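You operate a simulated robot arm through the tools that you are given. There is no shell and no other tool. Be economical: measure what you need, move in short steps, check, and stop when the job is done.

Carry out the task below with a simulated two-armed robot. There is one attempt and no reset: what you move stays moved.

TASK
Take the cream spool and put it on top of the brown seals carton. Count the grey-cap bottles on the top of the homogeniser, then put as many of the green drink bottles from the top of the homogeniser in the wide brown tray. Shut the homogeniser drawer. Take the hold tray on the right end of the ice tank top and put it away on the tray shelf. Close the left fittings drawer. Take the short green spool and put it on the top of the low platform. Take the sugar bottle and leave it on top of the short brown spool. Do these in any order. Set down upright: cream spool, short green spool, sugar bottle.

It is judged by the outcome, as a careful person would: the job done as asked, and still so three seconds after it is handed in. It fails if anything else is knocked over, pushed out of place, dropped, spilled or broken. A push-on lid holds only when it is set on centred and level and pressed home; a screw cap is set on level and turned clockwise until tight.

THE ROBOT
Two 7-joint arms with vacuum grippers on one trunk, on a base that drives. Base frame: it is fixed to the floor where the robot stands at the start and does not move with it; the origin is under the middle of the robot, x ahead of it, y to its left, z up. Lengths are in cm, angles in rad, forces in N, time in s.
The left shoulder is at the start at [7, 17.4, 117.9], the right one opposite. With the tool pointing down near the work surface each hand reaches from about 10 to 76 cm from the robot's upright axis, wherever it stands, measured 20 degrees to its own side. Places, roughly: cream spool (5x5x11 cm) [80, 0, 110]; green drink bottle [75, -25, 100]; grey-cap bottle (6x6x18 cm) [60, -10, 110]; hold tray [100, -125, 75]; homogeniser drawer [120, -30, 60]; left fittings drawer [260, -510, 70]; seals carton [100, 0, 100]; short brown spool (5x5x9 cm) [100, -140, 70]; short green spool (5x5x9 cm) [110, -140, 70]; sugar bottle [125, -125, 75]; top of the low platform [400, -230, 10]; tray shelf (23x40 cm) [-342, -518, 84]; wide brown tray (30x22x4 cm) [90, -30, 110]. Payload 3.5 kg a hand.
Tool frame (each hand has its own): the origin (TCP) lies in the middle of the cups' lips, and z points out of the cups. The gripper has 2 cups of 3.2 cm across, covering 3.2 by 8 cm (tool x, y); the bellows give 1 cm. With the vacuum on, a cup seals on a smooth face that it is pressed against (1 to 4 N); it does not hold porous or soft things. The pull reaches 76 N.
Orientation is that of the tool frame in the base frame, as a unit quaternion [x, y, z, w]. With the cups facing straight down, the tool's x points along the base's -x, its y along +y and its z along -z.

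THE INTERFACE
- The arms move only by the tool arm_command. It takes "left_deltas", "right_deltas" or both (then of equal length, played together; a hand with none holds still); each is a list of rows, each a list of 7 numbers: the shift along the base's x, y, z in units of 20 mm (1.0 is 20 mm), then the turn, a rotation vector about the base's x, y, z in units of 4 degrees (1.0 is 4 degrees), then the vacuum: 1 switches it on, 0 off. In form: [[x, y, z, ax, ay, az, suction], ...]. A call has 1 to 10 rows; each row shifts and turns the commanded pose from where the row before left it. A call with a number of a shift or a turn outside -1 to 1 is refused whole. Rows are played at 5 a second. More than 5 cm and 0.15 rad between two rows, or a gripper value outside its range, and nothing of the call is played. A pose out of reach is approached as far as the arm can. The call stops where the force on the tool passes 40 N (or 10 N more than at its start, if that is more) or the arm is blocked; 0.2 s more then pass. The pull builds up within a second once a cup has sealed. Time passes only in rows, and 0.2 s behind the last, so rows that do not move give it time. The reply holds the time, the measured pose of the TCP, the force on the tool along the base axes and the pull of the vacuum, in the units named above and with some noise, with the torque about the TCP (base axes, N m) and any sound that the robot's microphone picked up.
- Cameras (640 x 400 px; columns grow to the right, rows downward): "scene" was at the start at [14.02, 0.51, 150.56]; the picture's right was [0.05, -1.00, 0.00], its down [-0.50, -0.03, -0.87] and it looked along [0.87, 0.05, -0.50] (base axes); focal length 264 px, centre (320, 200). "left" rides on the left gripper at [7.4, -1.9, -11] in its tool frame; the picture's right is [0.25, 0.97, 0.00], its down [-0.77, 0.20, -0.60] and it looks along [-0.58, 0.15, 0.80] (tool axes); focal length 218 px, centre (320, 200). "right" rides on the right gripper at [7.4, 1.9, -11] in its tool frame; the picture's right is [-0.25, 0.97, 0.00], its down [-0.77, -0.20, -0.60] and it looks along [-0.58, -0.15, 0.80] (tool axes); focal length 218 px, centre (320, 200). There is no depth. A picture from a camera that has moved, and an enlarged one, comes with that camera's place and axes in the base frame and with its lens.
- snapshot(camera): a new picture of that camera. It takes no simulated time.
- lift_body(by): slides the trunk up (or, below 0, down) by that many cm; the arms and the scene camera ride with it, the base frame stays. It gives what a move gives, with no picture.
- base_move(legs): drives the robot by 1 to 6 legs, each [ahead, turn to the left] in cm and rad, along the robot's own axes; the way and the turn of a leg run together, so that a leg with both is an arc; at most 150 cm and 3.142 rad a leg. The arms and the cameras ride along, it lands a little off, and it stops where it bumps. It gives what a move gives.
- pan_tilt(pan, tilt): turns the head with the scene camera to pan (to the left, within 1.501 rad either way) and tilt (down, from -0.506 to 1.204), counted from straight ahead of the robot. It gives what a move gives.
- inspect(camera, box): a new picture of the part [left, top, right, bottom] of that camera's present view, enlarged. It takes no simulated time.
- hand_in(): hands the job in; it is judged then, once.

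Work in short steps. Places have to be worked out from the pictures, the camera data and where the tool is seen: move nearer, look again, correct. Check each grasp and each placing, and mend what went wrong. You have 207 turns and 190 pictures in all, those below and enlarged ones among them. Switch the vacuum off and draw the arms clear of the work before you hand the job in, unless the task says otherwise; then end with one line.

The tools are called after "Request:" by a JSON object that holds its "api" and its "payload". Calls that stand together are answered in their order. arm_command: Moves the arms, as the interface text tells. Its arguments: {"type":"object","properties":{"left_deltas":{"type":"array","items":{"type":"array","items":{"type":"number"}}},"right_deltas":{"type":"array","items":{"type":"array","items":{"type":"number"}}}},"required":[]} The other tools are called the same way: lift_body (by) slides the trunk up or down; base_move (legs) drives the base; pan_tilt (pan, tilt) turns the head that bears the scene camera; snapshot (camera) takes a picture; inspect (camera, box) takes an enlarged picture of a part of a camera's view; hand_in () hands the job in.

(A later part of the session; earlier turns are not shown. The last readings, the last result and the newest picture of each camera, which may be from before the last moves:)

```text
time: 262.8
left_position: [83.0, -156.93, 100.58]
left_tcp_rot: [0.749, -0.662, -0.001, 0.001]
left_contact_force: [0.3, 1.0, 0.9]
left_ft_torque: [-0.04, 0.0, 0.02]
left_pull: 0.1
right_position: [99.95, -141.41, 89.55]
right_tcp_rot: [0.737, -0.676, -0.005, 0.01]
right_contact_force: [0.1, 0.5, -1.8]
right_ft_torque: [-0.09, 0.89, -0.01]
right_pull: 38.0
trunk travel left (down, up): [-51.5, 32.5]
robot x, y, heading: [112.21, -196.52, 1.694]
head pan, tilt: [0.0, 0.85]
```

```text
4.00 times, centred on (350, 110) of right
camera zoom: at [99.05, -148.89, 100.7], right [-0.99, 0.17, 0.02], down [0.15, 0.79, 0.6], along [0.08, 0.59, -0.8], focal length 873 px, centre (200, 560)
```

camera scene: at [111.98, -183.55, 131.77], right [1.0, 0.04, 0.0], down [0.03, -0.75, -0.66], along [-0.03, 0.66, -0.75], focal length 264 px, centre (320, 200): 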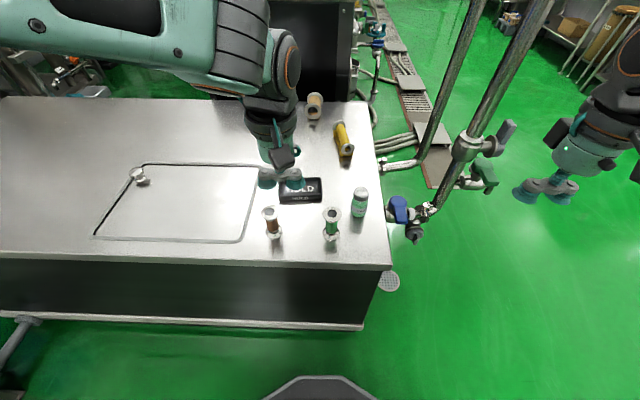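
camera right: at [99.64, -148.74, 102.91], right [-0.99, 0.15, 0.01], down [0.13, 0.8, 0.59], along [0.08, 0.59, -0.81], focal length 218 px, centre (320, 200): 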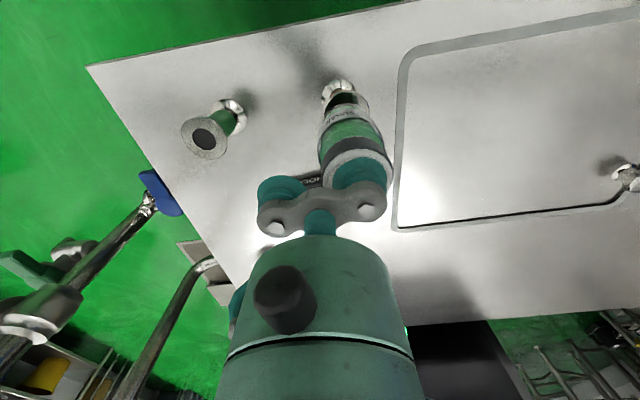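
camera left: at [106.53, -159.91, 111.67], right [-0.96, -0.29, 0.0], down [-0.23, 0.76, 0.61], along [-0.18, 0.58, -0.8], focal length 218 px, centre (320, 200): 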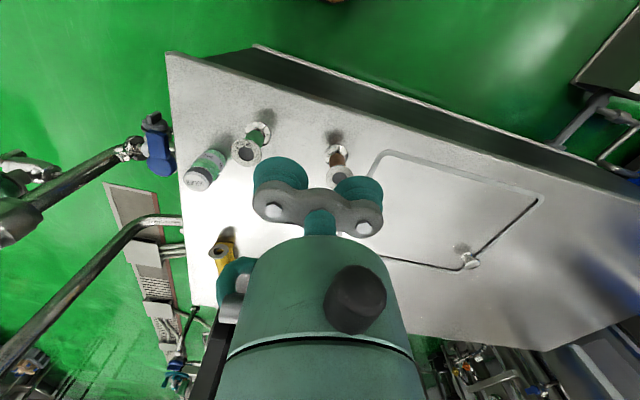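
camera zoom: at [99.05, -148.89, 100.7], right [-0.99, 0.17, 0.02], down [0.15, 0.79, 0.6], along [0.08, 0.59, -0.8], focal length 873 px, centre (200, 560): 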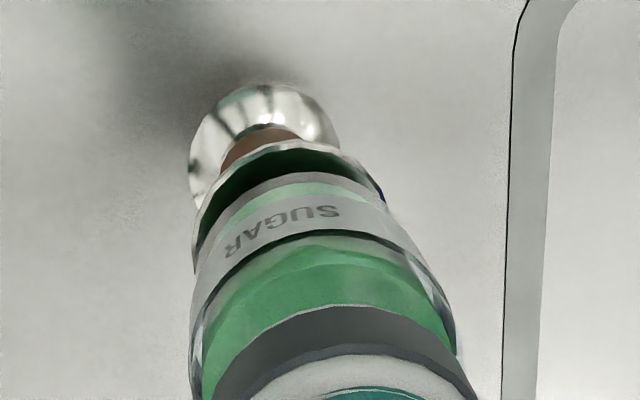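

The arm sits at its joint limit. I raise a little, move it right by 5 cm, and turn the base left by 0.088 to regain freedom.

Request:
{"api": "arm_command", "payload": {"right_deltas": [[0.5, 0, 0.5, 0, 0, 0, 1], [1, 0, 0, 0, 0, 0, 1], [1, 0, 0, 0, 0, 0, 1], [0, 0, 0, 0, 0, 0, 1]]}}

Request:
{"api": "base_move", "payload": {"legs": [[0, 0.088]]}}

Request:
{"api": "inspect", "payload": {"camera": "right", "box": [270, 60, 430, 160]}}

```text
time: 263.8
left_position: [82.86, -156.88, 100.74]
left_tcp_rot: [0.75, -0.661, 0.001, 0.0]
left_contact_force: [-0.3, -0.5, -0.5]
left_ft_torque: [0.03, -0.01, -0.01]
left_pull: 0.1
right_position: [104.4, -142.06, 90.18]
right_tcp_rot: [0.743, -0.67, -0.001, 0.001]
right_contact_force: [0.2, -0.2, -1.2]
right_ft_torque: [-0.08, 0.87, 0.0]
right_pull: 37.8
trunk travel left (down, up): [-51.5, 32.5]
robot x, y, heading: [112.7, -196.47, 1.695]
head pan, tilt: [0.0, 0.85]
```

```text
time: 264.7
left_position: [79.5, -159.72, 100.66]
left_tcp_rot: [0.778, -0.628, 0.0, 0.001]
left_contact_force: [-0.1, -0.5, 0.4]
left_ft_torque: [-0.03, -0.04, -0.01]
left_pull: 0.1
right_position: [99.59, -142.86, 90.19]
right_tcp_rot: [0.771, -0.636, 0.001, 0.001]
right_contact_force: [0.3, -0.1, -1.7]
right_ft_torque: [-0.17, 0.86, -0.01]
right_pull: 38.1
trunk travel left (down, up): [-51.5, 32.5]
robot x, y, heading: [112.47, -196.46, 1.786]
head pan, tilt: [0.0, 0.85]
```

```text
4.00 times, centred on (350, 110) of right
camera zoom: at [99.29, -150.57, 101.16], right [-1.0, 0.06, 0.0], down [0.05, 0.8, 0.6], along [0.04, 0.6, -0.8], focal length 873 px, centre (200, 560)
```

zoom: 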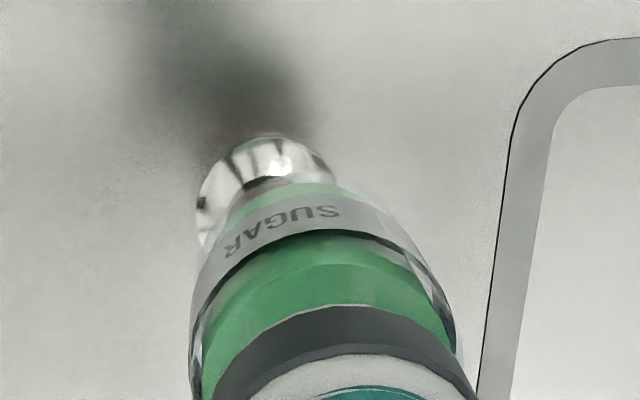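

Level now. Shift +1.5 cm in y, lower 1 cm, and check.

Request:
{"api": "arm_command", "payload": {"right_deltas": [[0.07, 0.75, 0, 0, 0, 0, 1], [0, 0, -0.5, 0, 0, 0, 1], [0, 0, 0, 0, 0, 0, 1]]}}

Request:
{"api": "inspect", "payload": {"camera": "right", "box": [270, 60, 430, 160]}}

Request:
{"api": "inspect", "payload": {"camera": "scene", "box": [280, 150, 376, 210]}}

```text
time: 265.5
left_position: [79.58, -159.63, 100.56]
left_tcp_rot: [0.778, -0.628, -0.002, 0.001]
left_contact_force: [0.4, 0.7, 0.6]
left_ft_torque: [0.04, 0.0, 0.01]
left_pull: 0.1
right_position: [99.83, -141.42, 89.04]
right_tcp_rot: [0.772, -0.636, 0.001, 0.0]
right_contact_force: [-0.2, 0.2, -1.2]
right_ft_torque: [-0.17, 0.83, -0.01]
right_pull: 37.5
trunk travel left (down, up): [-51.5, 32.5]
robot x, y, heading: [112.62, -196.52, 1.788]
head pan, tilt: [0.0, 0.85]
```

```text
4.00 times, centred on (350, 110) of right
camera zoom: at [99.54, -149.08, 100.05], right [-1.0, 0.06, 0.0], down [0.05, 0.8, 0.6], along [0.04, 0.6, -0.8], focal length 873 px, centre (200, 560)
```

zoom: 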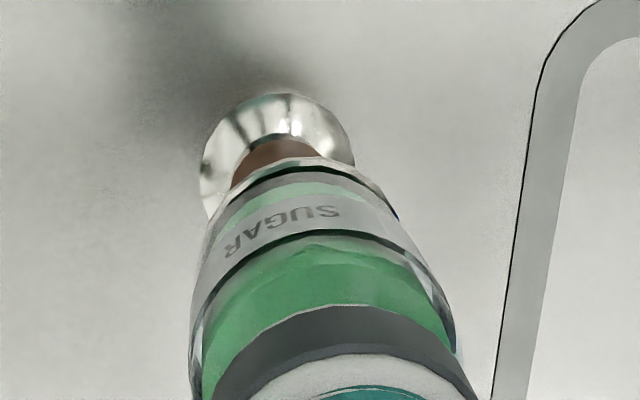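

```text
6.67 times, centred on (328, 180) of scene
camera zoom: at [109.79, -183.79, 131.76], right [0.98, 0.21, 0.0], down [0.16, -0.73, -0.66], along [-0.14, 0.64, -0.75], focal length 1763 px, centre (267, 333)
```

zoom: 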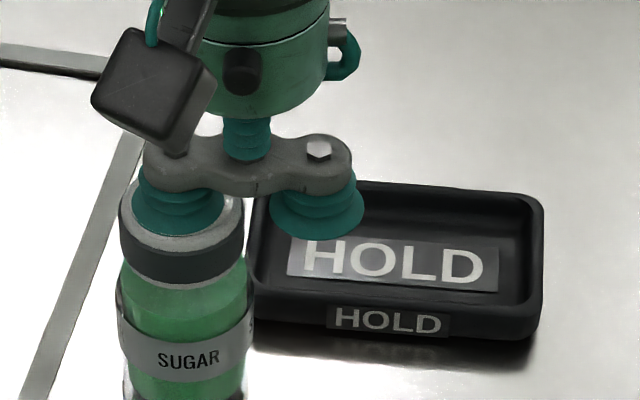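

Well centred. Lower to contact.

Request:
{"api": "arm_command", "payload": {"right_deltas": [[0, 0, -0.25, 0, 0, 0, 1], [0, 0, 0, 0, 0, 0, 1]]}}

Request:
{"api": "arm_command", "payload": {"right_deltas": [[0, 0, -0.2, 0, 0, 0, 1], [0, 0, 0, 0, 0, 0, 1]]}}

Request:
{"api": "arm_command", "payload": {"right_deltas": [[0, 0, -0.15, 0, 0, 0, 1], [0, 0, 0, 0, 0, 0, 1]]}}

```text
time: 266.1
left_position: [79.59, -159.61, 100.76]
left_tcp_rot: [0.779, -0.628, 0.0, 0.001]
left_contact_force: [0.0, -0.3, -0.3]
left_ft_torque: [0.0, 0.01, -0.01]
left_pull: 0.0
right_position: [99.87, -141.43, 88.6]
right_tcp_rot: [0.772, -0.636, 0.001, 0.0]
right_contact_force: [0.4, 0.2, -1.8]
right_ft_torque: [-0.17, 0.85, 0.01]
right_pull: 37.9
trunk travel left (down, up): [-51.5, 32.5]
robot x, y, heading: [112.37, -196.14, 1.788]
head pan, tilt: [0.0, 0.85]
```

```text
time: 266.7
left_position: [79.62, -159.7, 100.72]
left_tcp_rot: [0.778, -0.628, -0.001, 0.001]
left_contact_force: [-1.0, -0.3, -0.1]
left_ft_torque: [-0.02, 0.0, 0.02]
left_pull: 0.0
right_position: [99.85, -141.38, 88.18]
right_tcp_rot: [0.772, -0.636, 0.001, 0.0]
right_contact_force: [-0.2, 0.2, -2.0]
right_ft_torque: [-0.14, 0.85, -0.01]
right_pull: 37.8
trunk travel left (down, up): [-51.5, 32.5]
robot x, y, heading: [112.59, -196.4, 1.788]
head pan, tilt: [0.0, 0.85]
```

```text
time: 267.3
left_position: [79.59, -159.76, 100.79]
left_tcp_rot: [0.778, -0.628, -0.001, 0.0]
left_contact_force: [-0.3, -0.6, -1.0]
left_ft_torque: [-0.02, 0.0, 0.01]
left_pull: 0.0
right_position: [99.84, -141.55, 88.12]
right_tcp_rot: [0.772, -0.636, -0.001, 0.0]
right_contact_force: [-1.0, -0.8, 12.6]
right_ft_torque: [-0.3, 1.1, 0.01]
right_pull: 37.8
trunk travel left (down, up): [-51.5, 32.5]
robot x, y, heading: [112.58, -196.34, 1.783]
head pan, tilt: [0.0, 0.85]
```

Contact (12.6 N). Release and rise.

Request:
{"api": "arm_command", "payload": {"right_deltas": [[0, 0, 0.1, 0, 0, 0, 0], [0, 0, 0, 0, 0, 0, 0], [0, 0, 0, 0, 0, 0, 0], [0, 0, 0.3, 0, 0, 0, 0], [0, 0, 0.5, 0, 0, 0, 0], [0, 0, 1, 0, 0, 0, 0], [0, 0, 1, 0, 0, 0, 0], [1, 0, 0, 0, 0, 0, 0], [1, 0, 0, 0, 0, 0, 0]]}}

Request:
{"api": "inspect", "payload": {"camera": "scene", "box": [230, 130, 422, 250]}}

Request:
{"api": "snapshot", "payload": {"camera": "right"}}

```text
time: 269.3
left_position: [79.59, -159.64, 100.74]
left_tcp_rot: [0.778, -0.628, -0.002, 0.001]
left_contact_force: [0.0, 0.3, -0.3]
left_ft_torque: [-0.02, 0.0, -0.02]
left_pull: 0.0
right_position: [103.6, -141.65, 93.78]
right_tcp_rot: [0.772, -0.636, 0.001, 0.001]
right_contact_force: [-0.1, 0.1, 0.8]
right_ft_torque: [-0.02, 0.0, 0.0]
right_pull: 0.1
trunk travel left (down, up): [-51.5, 32.5]
robot x, y, heading: [112.79, -196.4, 1.787]
head pan, tilt: [0.0, 0.85]
```

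```text
3.33 times, centred on (326, 190) of scene
camera zoom: at [109.8, -183.85, 131.76], right [0.98, 0.21, 0.0], down [0.16, -0.73, -0.66], along [-0.14, 0.65, -0.75], focal length 881 px, centre (300, 233)
```

zoom: 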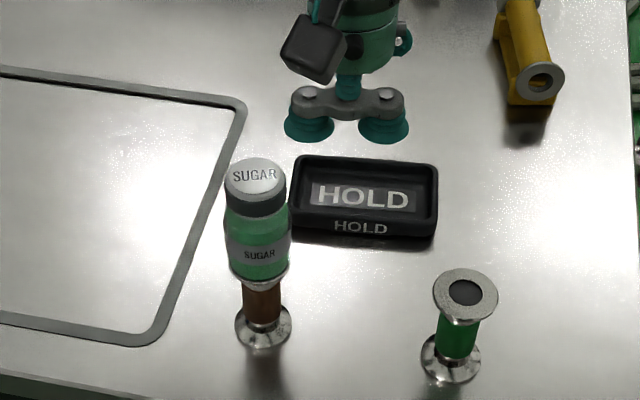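

```text
84 pictures are left
camera right: at [103.31, -149.29, 104.82], right [-1.0, 0.06, 0.0], down [0.05, 0.8, 0.6], along [0.04, 0.6, -0.8], focal length 218 px, centre (320, 200)
```

right: 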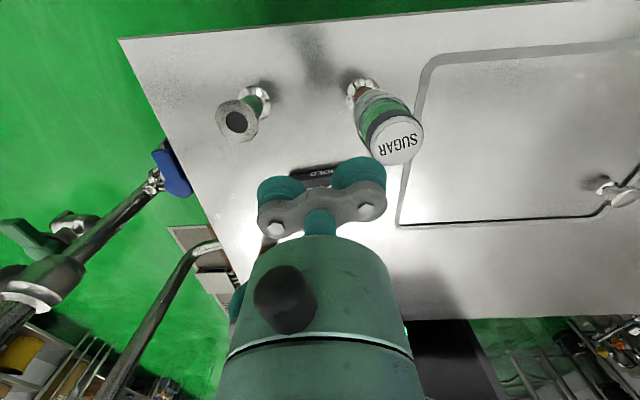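

The sugar bottle stands centred on the brown spool. Next the right hand goes over the green spool at (113.3, -142.2).

Request:
{"api": "arm_command", "payload": {"right_deltas": [[1, 0, 0, 0, 0, 0, 0], [1, 0, 0, 0, 0, 0, 0], [1, 0, 0, 0, 0, 0, 0], [1, 0, 0, 0, 0, 0, 0], [1, 0, -0.5, 0, 0, 0, 0], [1, 0, -1, 0, 0, 0, 0], [0, 0, -1, 0, 0, 0, 0], [0, 0, -0.7, 0, 0, 0, 0]]}}

Request:
{"api": "inspect", "payload": {"camera": "right", "box": [260, 80, 452, 200]}}

```text
time: 271.1
left_position: [79.62, -159.61, 100.7]
left_tcp_rot: [0.778, -0.628, -0.001, 0.001]
left_contact_force: [-0.2, -0.9, 0.5]
left_ft_torque: [0.02, -0.02, 0.01]
left_pull: 0.1
right_position: [115.71, -141.47, 87.24]
right_tcp_rot: [0.772, -0.636, 0.0, 0.001]
right_contact_force: [1.0, 0.0, -1.0]
right_ft_torque: [0.01, 0.0, 0.0]
right_pull: 0.0
trunk travel left (down, up): [-51.5, 32.5]
robot x, y, heading: [112.51, -196.43, 1.786]
head pan, tilt: [0.0, 0.85]
```

```text
3.33 times, centred on (356, 140) of right
camera zoom: at [115.37, -148.99, 98.23], right [-1.0, 0.06, 0.0], down [0.05, 0.8, 0.6], along [0.04, 0.6, -0.8], focal length 728 px, centre (200, 400)
```

zoom: 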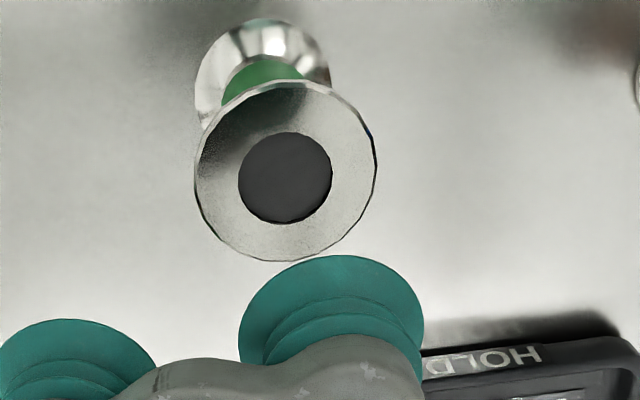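

Aligned within 2 mm. Descend with vacuum.

Request:
{"api": "arm_command", "payload": {"right_deltas": [[0.06, 0, -1, 0, 0, 0, 1], [0, 0, -1, 0, 0, 0, 1], [0, 0, -1, 0, 0, 0, 1], [0, 0, -0.4, 0, 0, 0, 1], [0, 0, -0.25, 0, 0, 0, 1], [0, 0, 0, 0, 0, 0, 1]]}}

```text
time: 272.5
left_position: [79.54, -159.62, 100.7]
left_tcp_rot: [0.779, -0.628, -0.001, 0.001]
left_contact_force: [0.0, 0.0, 0.3]
left_ft_torque: [0.01, 0.01, -0.02]
left_pull: 0.1
right_position: [116.09, -141.51, 80.15]
right_tcp_rot: [0.772, -0.636, 0.0, 0.0]
right_contact_force: [0.4, 0.9, -0.4]
right_ft_torque: [0.02, 0.01, -0.01]
right_pull: 0.1
trunk travel left (down, up): [-51.5, 32.5]
robot x, y, heading: [112.82, -196.63, 1.79]
head pan, tilt: [0.0, 0.85]
```

Request:
{"api": "arm_command", "payload": {"right_deltas": [[-0.08, 0, -0.2, 0, 0, 0, 1], [0, 0, -0.15, 0, 0, 0, 1], [0, 0, 0, 0, 0, 0, 1], [0, 0, 0, 0, 0, 0, 1]]}}

```text
time: 273.5
left_position: [79.54, -159.57, 100.67]
left_tcp_rot: [0.778, -0.628, 0.0, 0.001]
left_contact_force: [0.4, 0.5, 0.3]
left_ft_torque: [0.02, -0.02, 0.0]
left_pull: 0.1
right_position: [115.74, -141.51, 79.41]
right_tcp_rot: [0.772, -0.636, 0.0, 0.001]
right_contact_force: [0.3, -0.5, -0.4]
right_ft_torque: [-0.16, 0.83, 0.0]
right_pull: 37.8
trunk travel left (down, up): [-51.5, 32.5]
robot x, y, heading: [112.78, -196.44, 1.787]
head pan, tilt: [0.0, 0.85]
```

Sealed on the green spool. I lift it and tuck the right hand back.

Request:
{"api": "arm_command", "payload": {"right_deltas": [[0, 0, 0.4, 0, 0, 0, 1], [0, 0, 1, 0, 0, 0, 1], [0, 0, 1, 0, 0, 0, 1], [0, 0, 1, 0, 0, 0, 1], [0, 0, 1, 0, 0, 0, 1], [0, 0, 1, 0, 0, 0, 1], [0, 0, 1, 0, 0, 0, 1], [0, 0, 1, 0, 0, 0, 1], [0.6, -0.8, 1, 0, 0, 0, 1], [0.6, -0.8, 0, 0, 0, 0, 1]]}}

Request:
{"api": "arm_command", "payload": {"right_deltas": [[0.6, -0.8, 0, 0, 0, 0, 1], [0.6, -0.8, 0, 0, 0, 0, 1], [0.6, -0.8, 0, 0, 0, 0, 1], [0.6, -0.8, 0, 0, 0, 0, 1], [0.6, -0.8, 0, 0, 0, 0, 1]]}}

Request:
{"api": "base_move", "payload": {"legs": [[0, -0.17], [9, 0]]}}

Request:
{"api": "snapshot", "payload": {"camera": "scene"}}

```text
time: 275.7
left_position: [79.63, -159.68, 100.8]
left_tcp_rot: [0.778, -0.628, -0.002, 0.0]
left_contact_force: [-0.5, -0.3, 0.3]
left_ft_torque: [0.0, 0.02, 0.01]
left_pull: 0.0
right_position: [118.45, -144.58, 96.09]
right_tcp_rot: [0.771, -0.636, 0.0, 0.0]
right_contact_force: [-0.4, -0.3, -1.8]
right_ft_torque: [-0.16, 0.86, 0.0]
right_pull: 37.9
trunk travel left (down, up): [-51.5, 32.5]
robot x, y, heading: [112.41, -195.8, 1.789]
head pan, tilt: [0.0, 0.85]
```

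```text
time: 276.9
left_position: [79.78, -159.63, 100.7]
left_tcp_rot: [0.778, -0.628, -0.003, 0.002]
left_contact_force: [1.3, 0.5, 0.0]
left_ft_torque: [0.0, 0.01, 0.02]
left_pull: 0.2
right_position: [124.36, -152.48, 96.12]
right_tcp_rot: [0.772, -0.636, 0.0, 0.0]
right_contact_force: [0.5, 0.9, -1.8]
right_ft_torque: [-0.17, 0.84, -0.02]
right_pull: 37.6
trunk travel left (down, up): [-51.5, 32.5]
robot x, y, heading: [112.45, -196.56, 1.785]
head pan, tilt: [0.0, 0.85]
```

```text
time: 278.7
left_position: [85.72, -145.87, 100.66]
left_tcp_rot: [0.723, -0.691, -0.001, 0.001]
left_contact_force: [1.0, 0.5, -0.4]
left_ft_torque: [-0.04, 0.01, -0.03]
left_pull: 0.1
right_position: [130.9, -146.35, 96.06]
right_tcp_rot: [0.716, -0.698, 0.0, 0.0]
right_contact_force: [-0.1, -0.5, -3.0]
right_ft_torque: [-0.05, 0.84, -0.01]
right_pull: 37.8
trunk travel left (down, up): [-51.5, 32.5]
robot x, y, heading: [112.35, -187.62, 1.618]
head pan, tilt: [0.0, 0.85]
```

```text
82 pictures are left
camera scene: at [111.48, -174.72, 131.75], right [1.0, 0.05, 0.0], down [0.04, -0.75, -0.66], along [-0.03, 0.66, -0.75], focal length 264 px, centre (320, 200)
```

scene: 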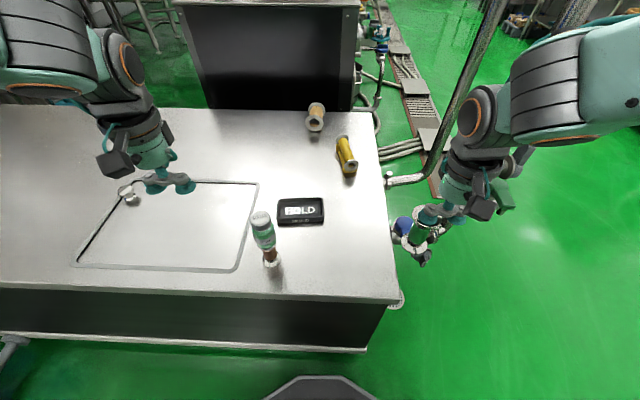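

The tray centre is near (103.5, -127). Move the left hand over it.

Request:
{"api": "arm_command", "payload": {"left_deltas": [[0.6, 1, 0, 0, 0, 0, 0], [0.7, 1, 0, 0, 0, 0, 0], [0.7, 1, 0, 0, 0, 0, 0], [0.8, 1, 0, 0, 0, 0, 0], [1, 0.95, 0, 0, 0, 0, 0], [1, 0.9, 0, 0, 0, 0, 0], [1, 0.9, 0, 0, 0, 0, 0], [1, 0.9, 0, 0, 0, 0, 0], [1, 0.9, -0.5, 0, 0, 0, 0], [1, 0.9, -0.5, 0, 0, 0, 0]]}}

Request:
{"api": "snapshot", "payload": {"camera": "left"}}

```text
time: 280.9
left_position: [103.44, -126.98, 98.75]
left_tcp_rot: [0.723, -0.691, -0.001, 0.002]
left_contact_force: [-0.5, -0.6, -0.8]
left_ft_torque: [-0.02, 0.01, 0.02]
left_pull: 0.0
right_position: [131.05, -146.5, 96.16]
right_tcp_rot: [0.716, -0.699, 0.0, 0.001]
right_contact_force: [-0.3, -0.2, -2.6]
right_ft_torque: [-0.03, 0.87, 0.01]
right_pull: 38.4
trunk travel left (down, up): [-51.5, 32.5]
robot x, y, heading: [112.21, -188.02, 1.618]
head pan, tilt: [0.0, 0.85]
```

```text
81 pictures are left
camera left: at [105.65, -134.36, 109.91], right [-0.95, -0.3, 0.0], down [-0.23, 0.76, 0.61], along [-0.18, 0.58, -0.8], focal length 218 px, centre (320, 200)
```

left: 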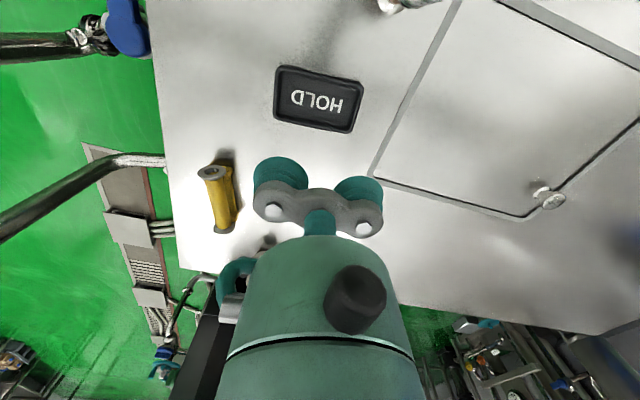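

Aligned over the tray. Descend to ~7 cm above and look.

Request:
{"api": "arm_command", "payload": {"left_deltas": [[0, 0.2, -1, 0, 0, 0, 0], [0, 0, -1, 0, 0, 0, 0], [0, 0, -1, 0, 0, 0, 0], [0, 0, -1, 0, 0, 0, 0], [0, 0, -1, 0, 0, 0, 0], [0, 0, -1, 0, 0, 0, 0], [0, 0, -1, 0, 0, 0, 0], [0, 0, -1, 0, 0, 0, 0], [0, 0, -1, 0, 0, 0, 0]]}}

Request:
{"api": "inspect", "payload": {"camera": "left", "box": [216, 70, 424, 200]}}

```text
time: 282.9
left_position: [103.35, -126.96, 80.7]
left_tcp_rot: [0.723, -0.691, -0.001, 0.002]
left_contact_force: [0.3, -0.4, 0.0]
left_ft_torque: [0.0, 0.02, -0.01]
left_pull: 0.1
right_position: [130.89, -146.34, 96.17]
right_tcp_rot: [0.715, -0.699, 0.0, 0.001]
right_contact_force: [0.4, 0.5, -2.2]
right_ft_torque: [-0.04, 0.83, 0.0]
right_pull: 37.7
trunk travel left (down, up): [-51.5, 32.5]
robot x, y, heading: [112.47, -187.65, 1.618]
head pan, tilt: [0.0, 0.85]
```

```text
3.08 times, centred on (320, 135) of left
camera zoom: at [105.65, -134.23, 91.78], right [-0.95, -0.3, 0.0], down [-0.23, 0.76, 0.61], along [-0.18, 0.58, -0.8], focal length 672 px, centre (320, 400)
```

zoom: 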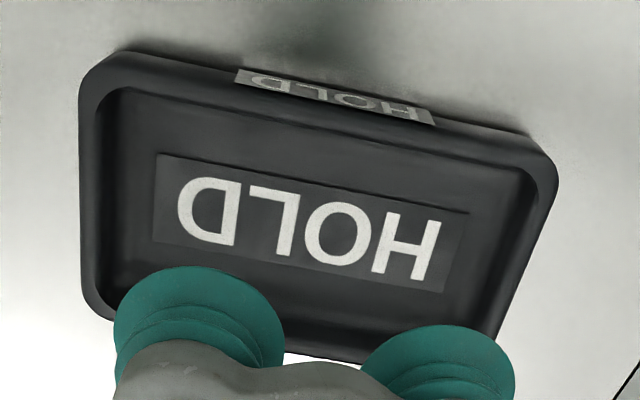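

Centred (shift +0.5 cm in y). Descend with vacuum.

Request:
{"api": "arm_command", "payload": {"left_deltas": [[0, 0.25, -1, 0, 0, 0, 1], [0, 0, -1, 0, 0, 0, 1], [0, 0, -1, 0, 0, 0, 1], [0, 0, -0.4, 0, 0, 0, 1], [0, 0, -0.4, 0, 0, 0, 1], [0, 0, 0, 0, 0, 0, 1]]}}

```text
time: 284.3
left_position: [103.34, -126.38, 72.97]
left_tcp_rot: [0.723, -0.691, -0.001, 0.001]
left_contact_force: [0.1, -0.5, -0.7]
left_ft_torque: [0.01, 0.0, -0.02]
left_pull: 0.1
right_position: [130.88, -146.5, 96.15]
right_tcp_rot: [0.715, -0.699, 0.001, 0.0]
right_contact_force: [0.2, 0.3, -2.5]
right_ft_torque: [-0.02, 0.89, -0.01]
right_pull: 37.6
trunk travel left (down, up): [-51.5, 32.5]
robot x, y, heading: [112.11, -187.75, 1.614]
head pan, tilt: [0.0, 0.85]
```

Request:
{"api": "arm_command", "payload": {"left_deltas": [[0, 0, -0.3, 0, 0, 0, 1], [0, 0, -0.2, 0, 0, 0, 1], [0, 0, 0, 0, 0, 0, 1], [0, 0, 0, 0, 0, 0, 1]]}}

```text
time: 285.3
left_position: [103.28, -126.25, 71.98]
left_tcp_rot: [0.724, -0.69, -0.002, 0.001]
left_contact_force: [-1.3, 0.2, -0.8]
left_ft_torque: [0.02, 0.01, -0.04]
left_pull: 0.0
right_position: [130.91, -146.37, 96.14]
right_tcp_rot: [0.715, -0.699, 0.001, 0.001]
right_contact_force: [-0.2, 0.2, -2.5]
right_ft_torque: [0.02, 0.87, 0.01]
right_pull: 37.7
trunk travel left (down, up): [-51.5, 32.5]
robot x, y, heading: [111.99, -187.97, 1.618]
head pan, tilt: [0.0, 0.85]
```

Request:
{"api": "arm_command", "payload": {"left_deltas": [[0, 0, -0.2, 0, 0, 0, 1], [0, 0, -0.1, 0, 0, 0, 1], [0, 0, 0, 0, 0, 0, 1], [0, 0, 0, 0, 0, 0, 1]]}}

```text
time: 286.3
left_position: [103.25, -126.07, 71.41]
left_tcp_rot: [0.723, -0.691, -0.001, 0.002]
left_contact_force: [-0.3, -0.1, 0.0]
left_ft_torque: [-0.02, 0.01, -0.01]
left_pull: 0.1
right_position: [130.92, -146.4, 96.17]
right_tcp_rot: [0.716, -0.698, 0.001, 0.001]
right_contact_force: [0.6, 0.6, -2.0]
right_ft_torque: [-0.03, 0.8, 0.0]
right_pull: 38.0
trunk travel left (down, up): [-51.5, 32.5]
robot x, y, heading: [112.11, -187.64, 1.619]
head pan, tilt: [0.0, 0.85]
```

Request:
{"api": "arm_command", "payload": {"left_deltas": [[0, 0, -0.2, 0, 0, 0, 1], [0, 0, -0.1, 0, 0, 0, 1], [0, 0, 0, 0, 0, 0, 1], [0, 0, 0, 0, 0, 0, 1]]}}

```text
time: 287.3
left_position: [103.35, -126.28, 70.94]
left_tcp_rot: [0.723, -0.691, 0.0, 0.001]
left_contact_force: [0.8, 0.1, -0.5]
left_ft_torque: [-0.02, 0.01, -0.02]
left_pull: 75.0
right_position: [130.95, -146.41, 96.07]
right_tcp_rot: [0.716, -0.698, 0.001, 0.001]
right_contact_force: [-0.5, -0.3, -1.7]
right_ft_torque: [-0.02, 0.89, 0.04]
right_pull: 37.5
trunk travel left (down, up): [-51.5, 32.5]
robot x, y, heading: [112.16, -187.97, 1.62]
head pan, tilt: [0.0, 0.85]
```

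Both cups hold (75 N). Lift the tray high, then draw it back past the sugar bottle on the left.

Request:
{"api": "arm_command", "payload": {"left_deltas": [[0, 0, 0.5, 0, 0, 0, 1], [0, 0, 1, 0, 0, 0, 1], [0, 0, 1, 0, 0, 0, 1], [0, 0, 1, 0, 0, 0, 1], [0, 0, 1, 0, 0, 0, 1], [0, 0, 1, 0, 0, 0, 1], [0, 0, 1, 0, 0, 0, 1], [0, 0, 1, 0, 0, 0, 1], [0, 0, 1, 0, 0, 0, 1], [0, 0, 1, 0, 0, 0, 1]]}}

Request:
{"api": "arm_command", "payload": {"left_deltas": [[0, 0, 1, 0, 0, 0, 1], [0, 0, 1, 0, 0, 0, 1], [0, 0, 1, 0, 0, 0, 1], [0, 0, 1, 0, 0, 0, 1], [-1, 0, 0.5, 0, 0, 0, 1], [-1, -0.5, 0, 0, 0, 0, 1], [-1, -1, 0, 0, 0, 0, 1], [-1, -1, 0, 0, 0, 0, 1], [-1, -1, 0, 0, 0, 0, 1], [-1, -1, 0, 0, 0, 0, 1]]}}

Request:
{"api": "snapshot", "payload": {"camera": "scene"}}

```text
time: 289.5
left_position: [103.3, -126.29, 89.96]
left_tcp_rot: [0.723, -0.691, -0.001, 0.001]
left_contact_force: [-0.8, 0.0, -2.2]
left_ft_torque: [-0.01, 0.0, 0.0]
left_pull: 75.1
right_position: [130.84, -146.44, 96.26]
right_tcp_rot: [0.716, -0.698, 0.0, 0.0]
right_contact_force: [0.4, -0.7, -2.0]
right_ft_torque: [-0.03, 0.83, 0.01]
right_pull: 38.0
trunk travel left (down, up): [-51.5, 32.5]
robot x, y, heading: [112.13, -187.68, 1.617]
head pan, tilt: [0.0, 0.85]
```

```text
time: 291.7
left_position: [91.13, -135.11, 99.04]
left_tcp_rot: [0.723, -0.691, -0.002, 0.0]
left_contact_force: [-0.1, -0.2, -1.8]
left_ft_torque: [-0.01, 0.02, -0.01]
left_pull: 75.2
right_position: [130.9, -146.5, 96.23]
right_tcp_rot: [0.716, -0.698, 0.0, 0.0]
right_contact_force: [-1.0, -0.5, -1.6]
right_ft_torque: [-0.03, 0.83, -0.01]
right_pull: 37.6
trunk travel left (down, up): [-51.5, 32.5]
robot x, y, heading: [111.88, -187.72, 1.614]
head pan, tilt: [0.0, 0.85]
```

```text
79 pictures are left
camera scene: at [111.42, -174.93, 131.77], right [1.0, 0.05, 0.0], down [0.04, -0.75, -0.66], along [-0.03, 0.66, -0.75], focal length 264 px, centre (320, 200)
```

scene: 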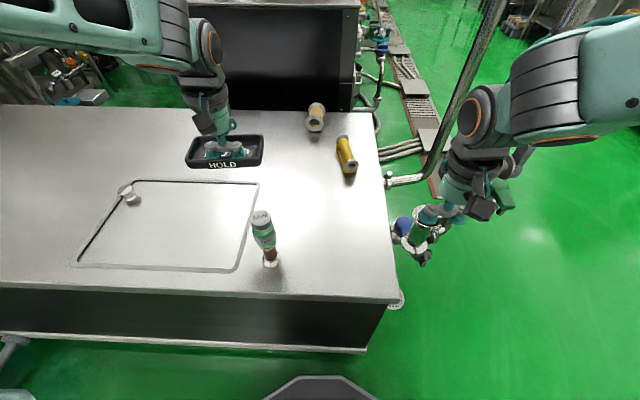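

Both are held. I draw the left hand in, back away, and drive toward the low platform with the green spool.

Request:
{"api": "arm_command", "payload": {"left_deltas": [[-0.5, -1, 0, 0, 0, 0, 1], [-0.5, -1, 0, 0, 0, 0, 1], [0, -1, 0, 0, 0, 0, 1], [0, -1, 0, 0, 0, 0, 1]]}}

Request:
{"api": "base_move", "payload": {"legs": [[-18, 0], [0, -1.72], [100, 0], [80, 0]]}}

Request:
{"api": "pan_tilt", "payload": {"pan": 0.1, "tilt": 0.5}}

Request:
{"api": "snapshot", "payload": {"camera": "scene"}}

```text
time: 292.7
left_position: [89.25, -143.12, 98.85]
left_tcp_rot: [0.723, -0.691, -0.002, 0.0]
left_contact_force: [0.4, -0.7, -1.8]
left_ft_torque: [0.01, -0.01, -0.01]
left_pull: 75.8
right_position: [130.98, -146.43, 96.14]
right_tcp_rot: [0.716, -0.698, 0.0, 0.0]
right_contact_force: [0.0, 0.1, -1.5]
right_ft_torque: [0.01, 0.84, 0.01]
right_pull: 37.4
trunk travel left (down, up): [-51.5, 32.5]
robot x, y, heading: [112.05, -187.8, 1.618]
head pan, tilt: [0.0, 0.85]
```

```text
time: 307.0
left_position: [336.47, -210.63, 98.92]
left_tcp_rot: [0.053, 0.999, 0.001, 0.001]
left_contact_force: [0.8, 0.0, -1.2]
left_ft_torque: [0.05, 0.01, 0.0]
left_pull: 75.6
right_position: [326.8, -251.37, 96.13]
right_tcp_rot: [0.065, 0.998, 0.0, -0.001]
right_contact_force: [-0.5, -0.1, -2.6]
right_ft_torque: [0.85, -0.11, 0.03]
right_pull: 37.9
trunk travel left (down, up): [-51.5, 32.5]
robot x, y, heading: [288.62, -226.61, -0.11]
head pan, tilt: [0.0, 0.85]
```

```text
time: 307.8
left_position: [336.49, -210.7, 98.8]
left_tcp_rot: [0.055, 0.999, 0.002, 0.0]
left_contact_force: [-0.8, -0.2, -1.8]
left_ft_torque: [0.02, 0.01, -0.02]
left_pull: 75.2
right_position: [326.84, -251.53, 96.11]
right_tcp_rot: [0.065, 0.998, 0.0, -0.001]
right_contact_force: [-0.7, -0.6, -2.0]
right_ft_torque: [0.85, -0.09, 0.0]
right_pull: 37.8
trunk travel left (down, up): [-51.5, 32.5]
robot x, y, heading: [288.7, -226.29, -0.107]
head pan, tilt: [0.099, 0.499]
```

```text
78 pictures are left
camera scene: at [302.84, -227.06, 134.75], right [-0.01, -1.0, 0.0], down [-0.48, 0.0, -0.88], along [0.88, -0.01, -0.48], focal length 264 px, centre (320, 200)
```

scene: 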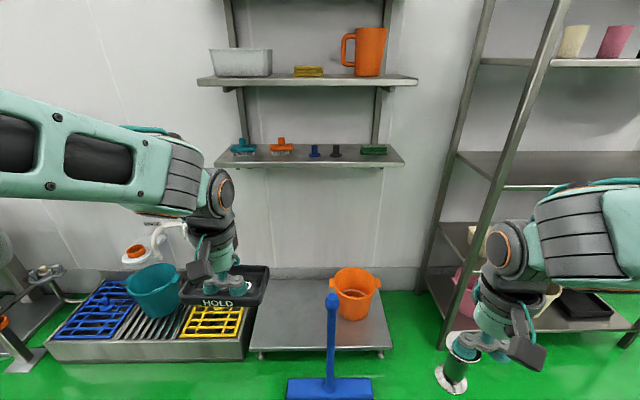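

The low platform is at x≈382–425, y≈-193…-263 with an orange bucket on its right and a broom standing in front. I'll use its left part (≈(398,-203)). First I raise and retract the left hand with the tray.

Request:
{"api": "arm_command", "payload": {"left_deltas": [[0, 0, 1, 0, 0, 0, 1], [0, 0, 1, 0, 0, 0, 1], [0, 0, 1, 0, 0, 0, 1], [-0.7, 0, 1, 0, 0, 0, 1], [-0.7, 0, 1, 0, 0, 0, 1], [-0.7, 0, 1, 0, 0, 0, 1], [-0.7, 0, 1, 0, 0, 0, 1], [-0.7, 0, 1, 0, 0, 0, 1], [-0.7, 0, 1, 0, 0, 0, 1], [-0.7, 0, 1, 0, 0, 0, 1]]}}

Request:
{"api": "base_move", "payload": {"legs": [[0, 0.89], [62, 0], [0, -0.8]]}}

Request:
{"api": "pan_tilt", "payload": {"pan": -0.2, "tilt": 0.8}}

Request:
{"api": "snapshot", "payload": {"camera": "scene"}}

```text
time: 310.0
left_position: [327.72, -212.48, 115.68]
left_tcp_rot: [0.054, 0.999, 0.0, 0.001]
left_contact_force: [-1.0, -1.0, -1.4]
left_ft_torque: [0.01, 0.0, -0.01]
left_pull: 74.9
left hand out of reach, approached as far as the arm can: row 9, 10
right_position: [326.74, -251.54, 96.17]
right_tcp_rot: [0.064, 0.998, 0.0, -0.001]
right_contact_force: [0.4, -0.1, -2.6]
right_ft_torque: [0.82, -0.11, 0.02]
right_pull: 37.7
trunk travel left (down, up): [-51.5, 32.5]
robot x, y, heading: [288.98, -226.56, -0.107]
head pan, tilt: [0.099, 0.499]
```

```text
time: 317.9
left_position: [370.81, -164.22, 115.58]
left_tcp_rot: [0.007, 1.0, 0.001, 0.001]
left_contact_force: [0.0, -0.4, -1.9]
left_ft_torque: [0.01, -0.01, -0.01]
left_pull: 75.5
right_position: [373.49, -203.0, 96.14]
right_tcp_rot: [0.018, 1.0, 0.0, -0.001]
right_contact_force: [-0.9, -1.0, -2.3]
right_ft_torque: [0.85, -0.03, 0.01]
right_pull: 37.3
trunk travel left (down, up): [-51.5, 32.5]
robot x, y, heading: [333.56, -182.11, -0.014]
head pan, tilt: [0.099, 0.499]
```

```text
time: 318.7
left_position: [370.91, -164.17, 115.53]
left_tcp_rot: [0.007, 1.0, 0.001, 0.001]
left_contact_force: [-0.4, 0.2, -1.8]
left_ft_torque: [-0.03, 0.06, 0.04]
left_pull: 75.7
right_position: [373.44, -202.99, 96.15]
right_tcp_rot: [0.018, 1.0, 0.0, -0.001]
right_contact_force: [0.3, 0.4, -1.6]
right_ft_torque: [0.88, -0.01, 0.02]
right_pull: 37.4
trunk travel left (down, up): [-51.5, 32.5]
robot x, y, heading: [333.67, -181.92, -0.013]
head pan, tilt: [-0.201, 0.799]
```

```text
77 pictures are left
camera scene: at [346.27, -183.52, 132.17], right [-0.21, -0.98, 0.0], down [-0.7, 0.15, -0.7], along [0.68, -0.15, -0.72], focal length 264 px, centre (320, 200)
```

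scene: 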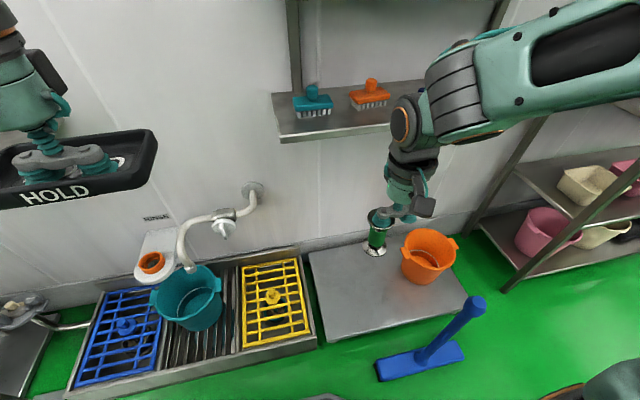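

The platform's left edge is y≈-195, front x≈380; a wall shelf overhangs beyond x≈404, so I aim for (390,-207). I extend the right hand while lowering it, keeping off the broom (handle ≈(368,-232)).

Request:
{"api": "arm_command", "payload": {"right_deltas": [[0.8, -0.3, -0.5, 0, 0, 0, 1], [0.8, -0.3, -1, 0, 0, 0, 1], [0.8, -0.3, -1, 0, 0, 0, 1], [0.8, -0.3, -1, 0, 0, 0, 1], [0.8, -0.4, -1, 0, 0, 0, 1], [0.85, -0.4, -1, 0, 0, 0, 1], [0.85, -0.4, -1, 0, 0, 0, 1], [0.85, -0.4, -1, 0, 0, 0, 1], [0.85, -0.4, -1, 0, 0, 0, 1], [0.85, 0, -1, 0, 0, 0, 1]]}}

Request:
{"api": "lift_body", "payload": {"by": -28}}

Request:
{"api": "snapshot", "payload": {"camera": "scene"}}

Request:
{"api": "snapshot", "payload": {"camera": "right"}}

```text
time: 320.9
left_position: [370.96, -164.17, 115.56]
left_tcp_rot: [0.006, 1.0, 0.002, 0.0]
left_contact_force: [0.8, -0.4, -1.9]
left_ft_torque: [-0.01, 0.0, 0.01]
left_pull: 75.8
right_position: [390.14, -209.42, 77.16]
right_tcp_rot: [0.019, 1.0, 0.0, -0.001]
right_contact_force: [1.1, 0.0, -1.7]
right_ft_torque: [0.88, -0.01, 0.02]
right_pull: 38.3
trunk travel left (down, up): [-51.5, 32.5]
robot x, y, heading: [333.78, -181.35, -0.01]
head pan, tilt: [-0.201, 0.799]
```

```text
time: 323.8
left_position: [370.9, -164.2, 87.61]
left_tcp_rot: [0.007, 1.0, 0.001, 0.001]
left_contact_force: [-0.3, -0.7, -2.1]
left_ft_torque: [-0.02, -0.03, -0.03]
left_pull: 75.4
right_position: [389.96, -209.28, 49.18]
right_tcp_rot: [0.018, 1.0, 0.001, -0.002]
right_contact_force: [0.4, -0.7, -1.1]
right_ft_torque: [0.85, -0.02, -0.06]
right_pull: 38.0
trunk travel left (down, up): [-23.5, 60.5]
robot x, y, heading: [333.08, -181.35, -0.019]
head pan, tilt: [-0.201, 0.799]
```

```text
76 pictures are left
camera scene: at [346.26, -183.54, 104.17], right [-0.21, -0.98, 0.0], down [-0.7, 0.15, -0.7], along [0.68, -0.15, -0.72], focal length 264 px, centre (320, 200)
```

scene: 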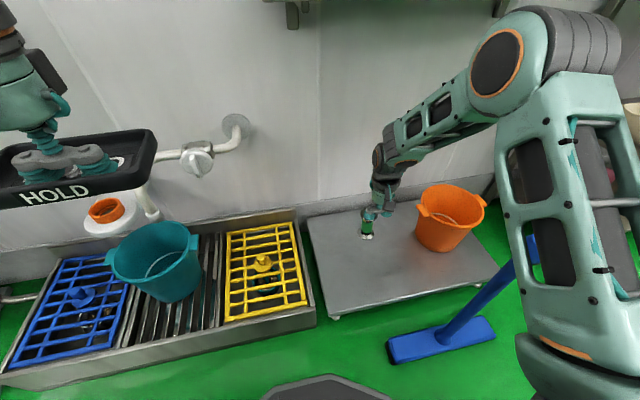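

```text
75 pictures are left
camera right: at [382.89, -207.3, 60.19], right [0.29, 0.96, 0.0], down [0.76, -0.23, 0.6], along [0.58, -0.17, -0.8], focal length 218 px, centre (320, 200)
```

right: 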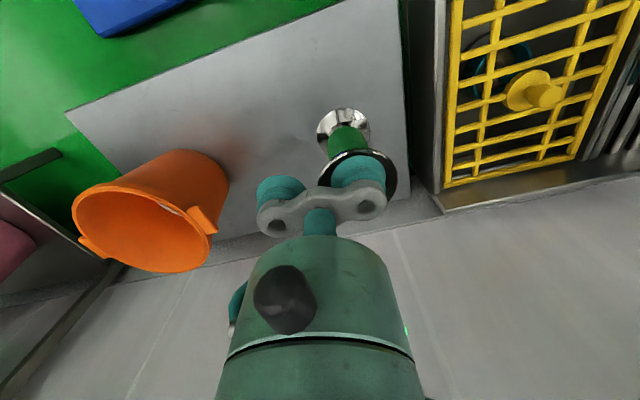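

The spool is over the platform's left part. Lower the hand.

Request:
{"api": "arm_command", "payload": {"right_deltas": [[0, 0, -1, 0, 0, 0, 1], [0, 0, -1, 0, 0, 0, 1], [0, 0, -1, 0, 0, 0, 1], [0, 0, -1, 0, 0, 0, 1], [0, 0, -1, 0, 0, 0, 1], [0, 0, -1, 0, 0, 0, 1], [0, 0, -1, 0, 0, 0, 1], [0, 0, -1, 0, 0, 0, 1], [0, 0, -1, 0, 0, 0, 1], [0, 0, -1, 0, 0, 0, 1]]}}

Request:
{"api": "snapshot", "payload": {"camera": "right"}}

Request:
{"api": "inspect", "payload": {"camera": "scene", "box": [290, 160, 482, 280]}}

```text
time: 326.0
left_position: [370.88, -164.29, 87.61]
left_tcp_rot: [0.007, 1.0, 0.001, 0.0]
left_contact_force: [-0.3, 0.1, -1.7]
left_ft_torque: [0.01, 0.02, -0.02]
left_pull: 74.8
right_position: [390.3, -209.58, 29.13]
right_tcp_rot: [0.018, 1.0, 0.0, -0.001]
right_contact_force: [0.0, -0.8, -2.3]
right_ft_torque: [0.87, -0.05, 0.0]
right_pull: 37.8
trunk travel left (down, up): [-23.5, 60.5]
robot x, y, heading: [333.64, -182.15, -0.017]
head pan, tilt: [-0.201, 0.799]
```

```text
74 pictures are left
camera right: at [383.15, -207.41, 40.13], right [0.29, 0.96, 0.0], down [0.76, -0.23, 0.6], along [0.58, -0.17, -0.8], focal length 218 px, centre (320, 200)
```

right: 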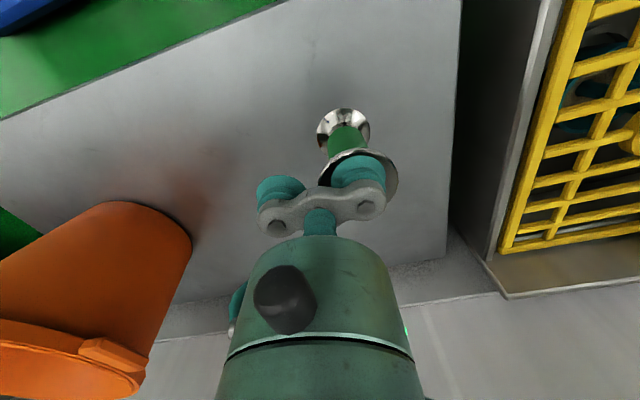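

```text
3.33 times, centred on (386, 220) of scene
camera zoom: at [346.29, -183.56, 104.16], right [-0.21, -0.98, 0.0], down [-0.7, 0.15, -0.7], along [0.68, -0.15, -0.72], focal length 881 px, centre (100, 133)
```

zoom: 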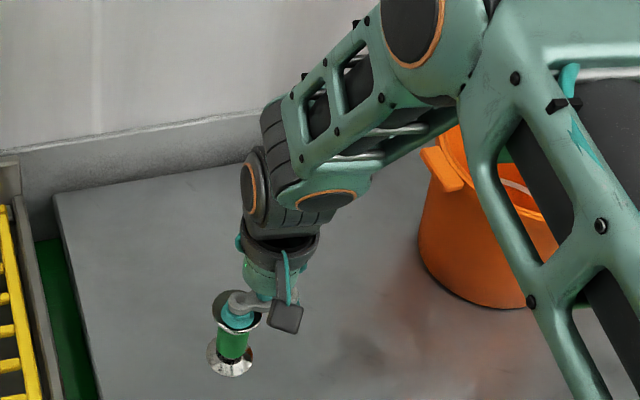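

Clear all round. Continue lowering, slowly at the end.

Request:
{"api": "arm_command", "payload": {"right_deltas": [[0, 0, -1, 0, 0, 0, 1], [0, 0, -1, 0, 0, 0, 1], [0, 0, -1, 0, 0, 0, 1], [0, 0, -0.3, 0, 0, 0, 1], [0, 0, -0.3, 0, 0, 0, 1]]}}

Request:
{"api": "arm_command", "payload": {"right_deltas": [[0, 0, -0.25, 0, 0, 0, 1], [0, 0, 0, 0, 0, 0, 1]]}}

Request:
{"api": "inspect", "payload": {"camera": "right", "box": [270, 60, 430, 160]}}

```text
time: 327.2
left_position: [370.72, -164.22, 87.65]
left_tcp_rot: [0.008, 1.0, 0.0, 0.0]
left_contact_force: [0.5, -0.2, -1.5]
left_ft_torque: [0.0, 0.01, 0.01]
left_pull: 76.0
right_position: [390.12, -209.36, 22.01]
right_tcp_rot: [0.018, 1.0, 0.0, 0.002]
right_contact_force: [-3.2, -2.4, 13.2]
right_ft_torque: [1.26, 0.03, 0.08]
right_pull: 37.8
trunk travel left (down, up): [-23.5, 60.5]
robot x, y, heading: [333.54, -181.98, -0.012]
head pan, tilt: [-0.201, 0.799]
```

```text
time: 327.8
left_position: [370.67, -164.25, 87.63]
left_tcp_rot: [0.008, 1.0, 0.0, 0.002]
left_contact_force: [0.4, -0.2, -1.9]
left_ft_torque: [-0.02, 0.05, 0.01]
left_pull: 75.1
right_position: [390.06, -209.32, 21.68]
right_tcp_rot: [0.018, 1.0, -0.001, 0.002]
right_contact_force: [-0.5, -8.6, 25.9]
right_ft_torque: [1.29, -0.1, -0.03]
right_pull: 37.5
trunk travel left (down, up): [-23.5, 60.5]
robot x, y, heading: [333.2, -181.69, -0.015]
head pan, tilt: [-0.201, 0.799]
```

```text
4.00 times, centred on (350, 110) of right
camera zoom: at [382.82, -207.32, 32.65], right [0.29, 0.96, 0.0], down [0.76, -0.23, 0.61], along [0.58, -0.18, -0.79], focal length 873 px, centre (200, 560)
```

zoom: 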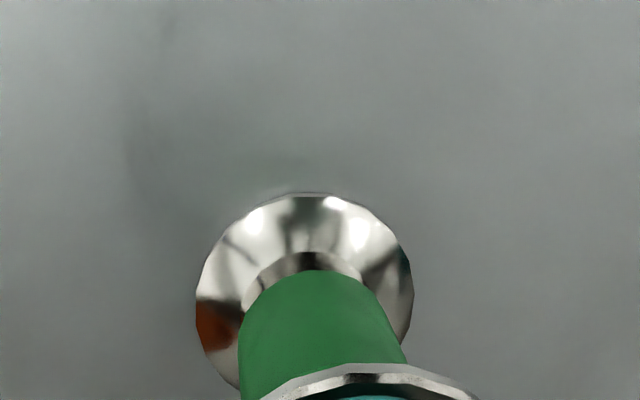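

On the platform (contact at z≈22). Release and rise.

Request:
{"api": "arm_command", "payload": {"right_deltas": [[0, 0, 0.2, 0, 0, 0, 0], [0, 0, 0, 0, 0, 0, 0], [0, 0, 0, 0, 0, 0, 0], [0, 0, 0.3, 0, 0, 0, 0], [0, 0, 0.5, 0, 0, 0, 0], [0, 0, 1, 0, 0, 0, 0], [0, 0, 1, 0, 0, 0, 0], [0, 0, 1, 0, 0, 0, 0], [0, 0, 1, 0, 0, 0, 0], [0, 0, 1, 0, 0, 0, 0]]}}

Request:
{"api": "snapshot", "payload": {"camera": "right"}}

```text
time: 330.0
left_position: [370.79, -164.1, 87.53]
left_tcp_rot: [0.007, 1.0, 0.001, 0.0]
left_contact_force: [0.7, 0.2, -1.5]
left_ft_torque: [-0.01, 0.01, -0.01]
left_pull: 75.4
right_position: [390.04, -209.44, 33.58]
right_tcp_rot: [0.018, 1.0, 0.001, 0.0]
right_contact_force: [-0.2, -0.4, -0.1]
right_ft_torque: [0.0, -0.01, 0.03]
right_pull: 0.0
trunk travel left (down, up): [-23.5, 60.5]
robot x, y, heading: [333.45, -181.71, -0.013]
head pan, tilt: [-0.201, 0.799]
```

```text
71 pictures are left
camera right: at [382.89, -207.41, 44.58], right [0.29, 0.96, 0.0], down [0.76, -0.23, 0.6], along [0.58, -0.17, -0.8], focal length 218 px, centre (320, 200)
```

right: 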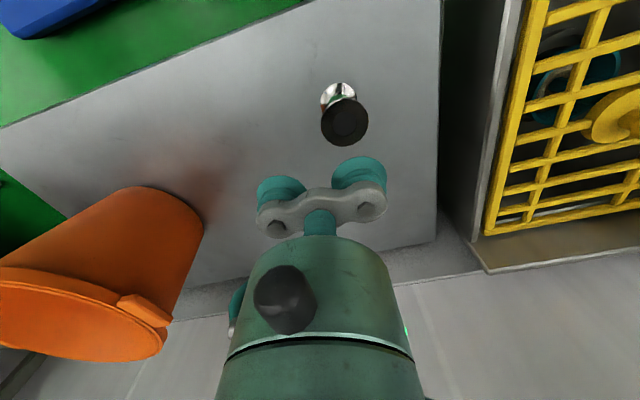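

The green spool stands upright on the platform. I raise the trunk and retract the right hand the same way.

Request:
{"api": "lift_body", "payload": {"by": 28}}

Request:
{"api": "arm_command", "payload": {"right_deltas": [[0, 0, 1, 0, 0, 0, 0], [0, 0, 1, 0, 0, 0, 0], [0, 0, 1, 0, 0, 0, 0], [-0.8, 0.3, 1, 0, 0, 0, 0], [-0.8, 0.3, 1, 0, 0, 0, 0], [-0.8, 0.3, 1, 0, 0, 0, 0], [-0.8, 0.3, 1, 0, 0, 0, 0], [-0.8, 0.3, 1, 0, 0, 0, 0], [-0.8, 0.3, 1, 0, 0, 0, 0], [-0.8, 0.3, 1, 0, 0, 0, 0]]}}

Request:
{"api": "base_move", "payload": {"legs": [[-60, 0], [0, -1.4]]}}

Request:
{"api": "pan_tilt", "payload": {"pan": 0.0, "tilt": 0.4}}

Request:
{"api": "snapshot", "payload": {"camera": "scene"}}

```text
time: 332.8
left_position: [370.87, -164.19, 115.62]
left_tcp_rot: [0.008, 1.0, 0.001, -0.001]
left_contact_force: [0.0, -0.2, -1.5]
left_ft_torque: [-0.04, 0.06, 0.01]
left_pull: 75.9
right_position: [390.01, -209.49, 61.48]
right_tcp_rot: [0.019, 1.0, 0.0, -0.001]
right_contact_force: [0.3, 0.1, 0.9]
right_ft_torque: [-0.02, -0.01, -0.05]
right_pull: 0.0
trunk travel left (down, up): [-51.5, 32.5]
robot x, y, heading: [333.31, -181.75, -0.015]
head pan, tilt: [-0.201, 0.799]
```

```text
time: 335.0
left_position: [370.73, -164.2, 115.5]
left_tcp_rot: [0.007, 1.0, 0.001, 0.001]
left_contact_force: [-0.1, -0.2, -1.7]
left_ft_torque: [0.01, 0.01, 0.03]
left_pull: 75.3
right_position: [378.78, -205.5, 81.89]
right_tcp_rot: [0.018, 1.0, 0.0, 0.0]
right_contact_force: [-0.1, 0.2, 0.1]
right_ft_torque: [0.0, -0.03, 0.04]
right_pull: 0.0
trunk travel left (down, up): [-51.5, 32.5]
robot x, y, heading: [333.03, -181.8, -0.013]
head pan, tilt: [-0.201, 0.799]
```

```text
time: 342.0
left_position: [293.98, -215.71, 115.57]
left_tcp_rot: [0.672, 0.741, 0.0, 0.001]
left_contact_force: [0.4, 0.3, -1.8]
left_ft_torque: [0.01, 0.0, -0.04]
left_pull: 75.5
right_position: [254.0, -228.29, 81.71]
right_tcp_rot: [0.679, 0.734, 0.001, -0.001]
right_contact_force: [-0.6, 0.4, 0.4]
right_ft_torque: [0.02, -0.02, 0.0]
right_pull: 0.1
trunk travel left (down, up): [-51.5, 32.5]
robot x, y, heading: [271.88, -180.57, -1.474]
head pan, tilt: [-0.201, 0.799]
```

```text
time: 342.8
left_position: [294.09, -215.7, 115.68]
left_tcp_rot: [0.672, 0.74, 0.001, 0.001]
left_contact_force: [0.2, 0.8, -1.2]
left_ft_torque: [0.01, 0.0, -0.02]
left_pull: 75.5
right_position: [254.12, -228.31, 81.69]
right_tcp_rot: [0.679, 0.734, 0.0, -0.001]
right_contact_force: [0.1, -0.5, -0.1]
right_ft_torque: [-0.02, -0.03, -0.01]
right_pull: 0.0
trunk travel left (down, up): [-51.5, 32.5]
robot x, y, heading: [272.4, -180.35, -1.476]
head pan, tilt: [0.0, 0.4]
```

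```text
70 pictures are left
camera scene: at [273.74, -194.57, 135.67], right [-1.0, -0.1, 0.0], down [-0.04, 0.39, -0.92], along [0.09, -0.92, -0.39], focal length 264 px, centre (320, 200)
```

scene: 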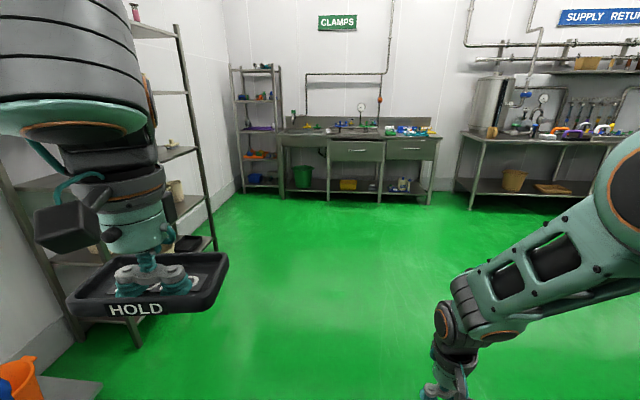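

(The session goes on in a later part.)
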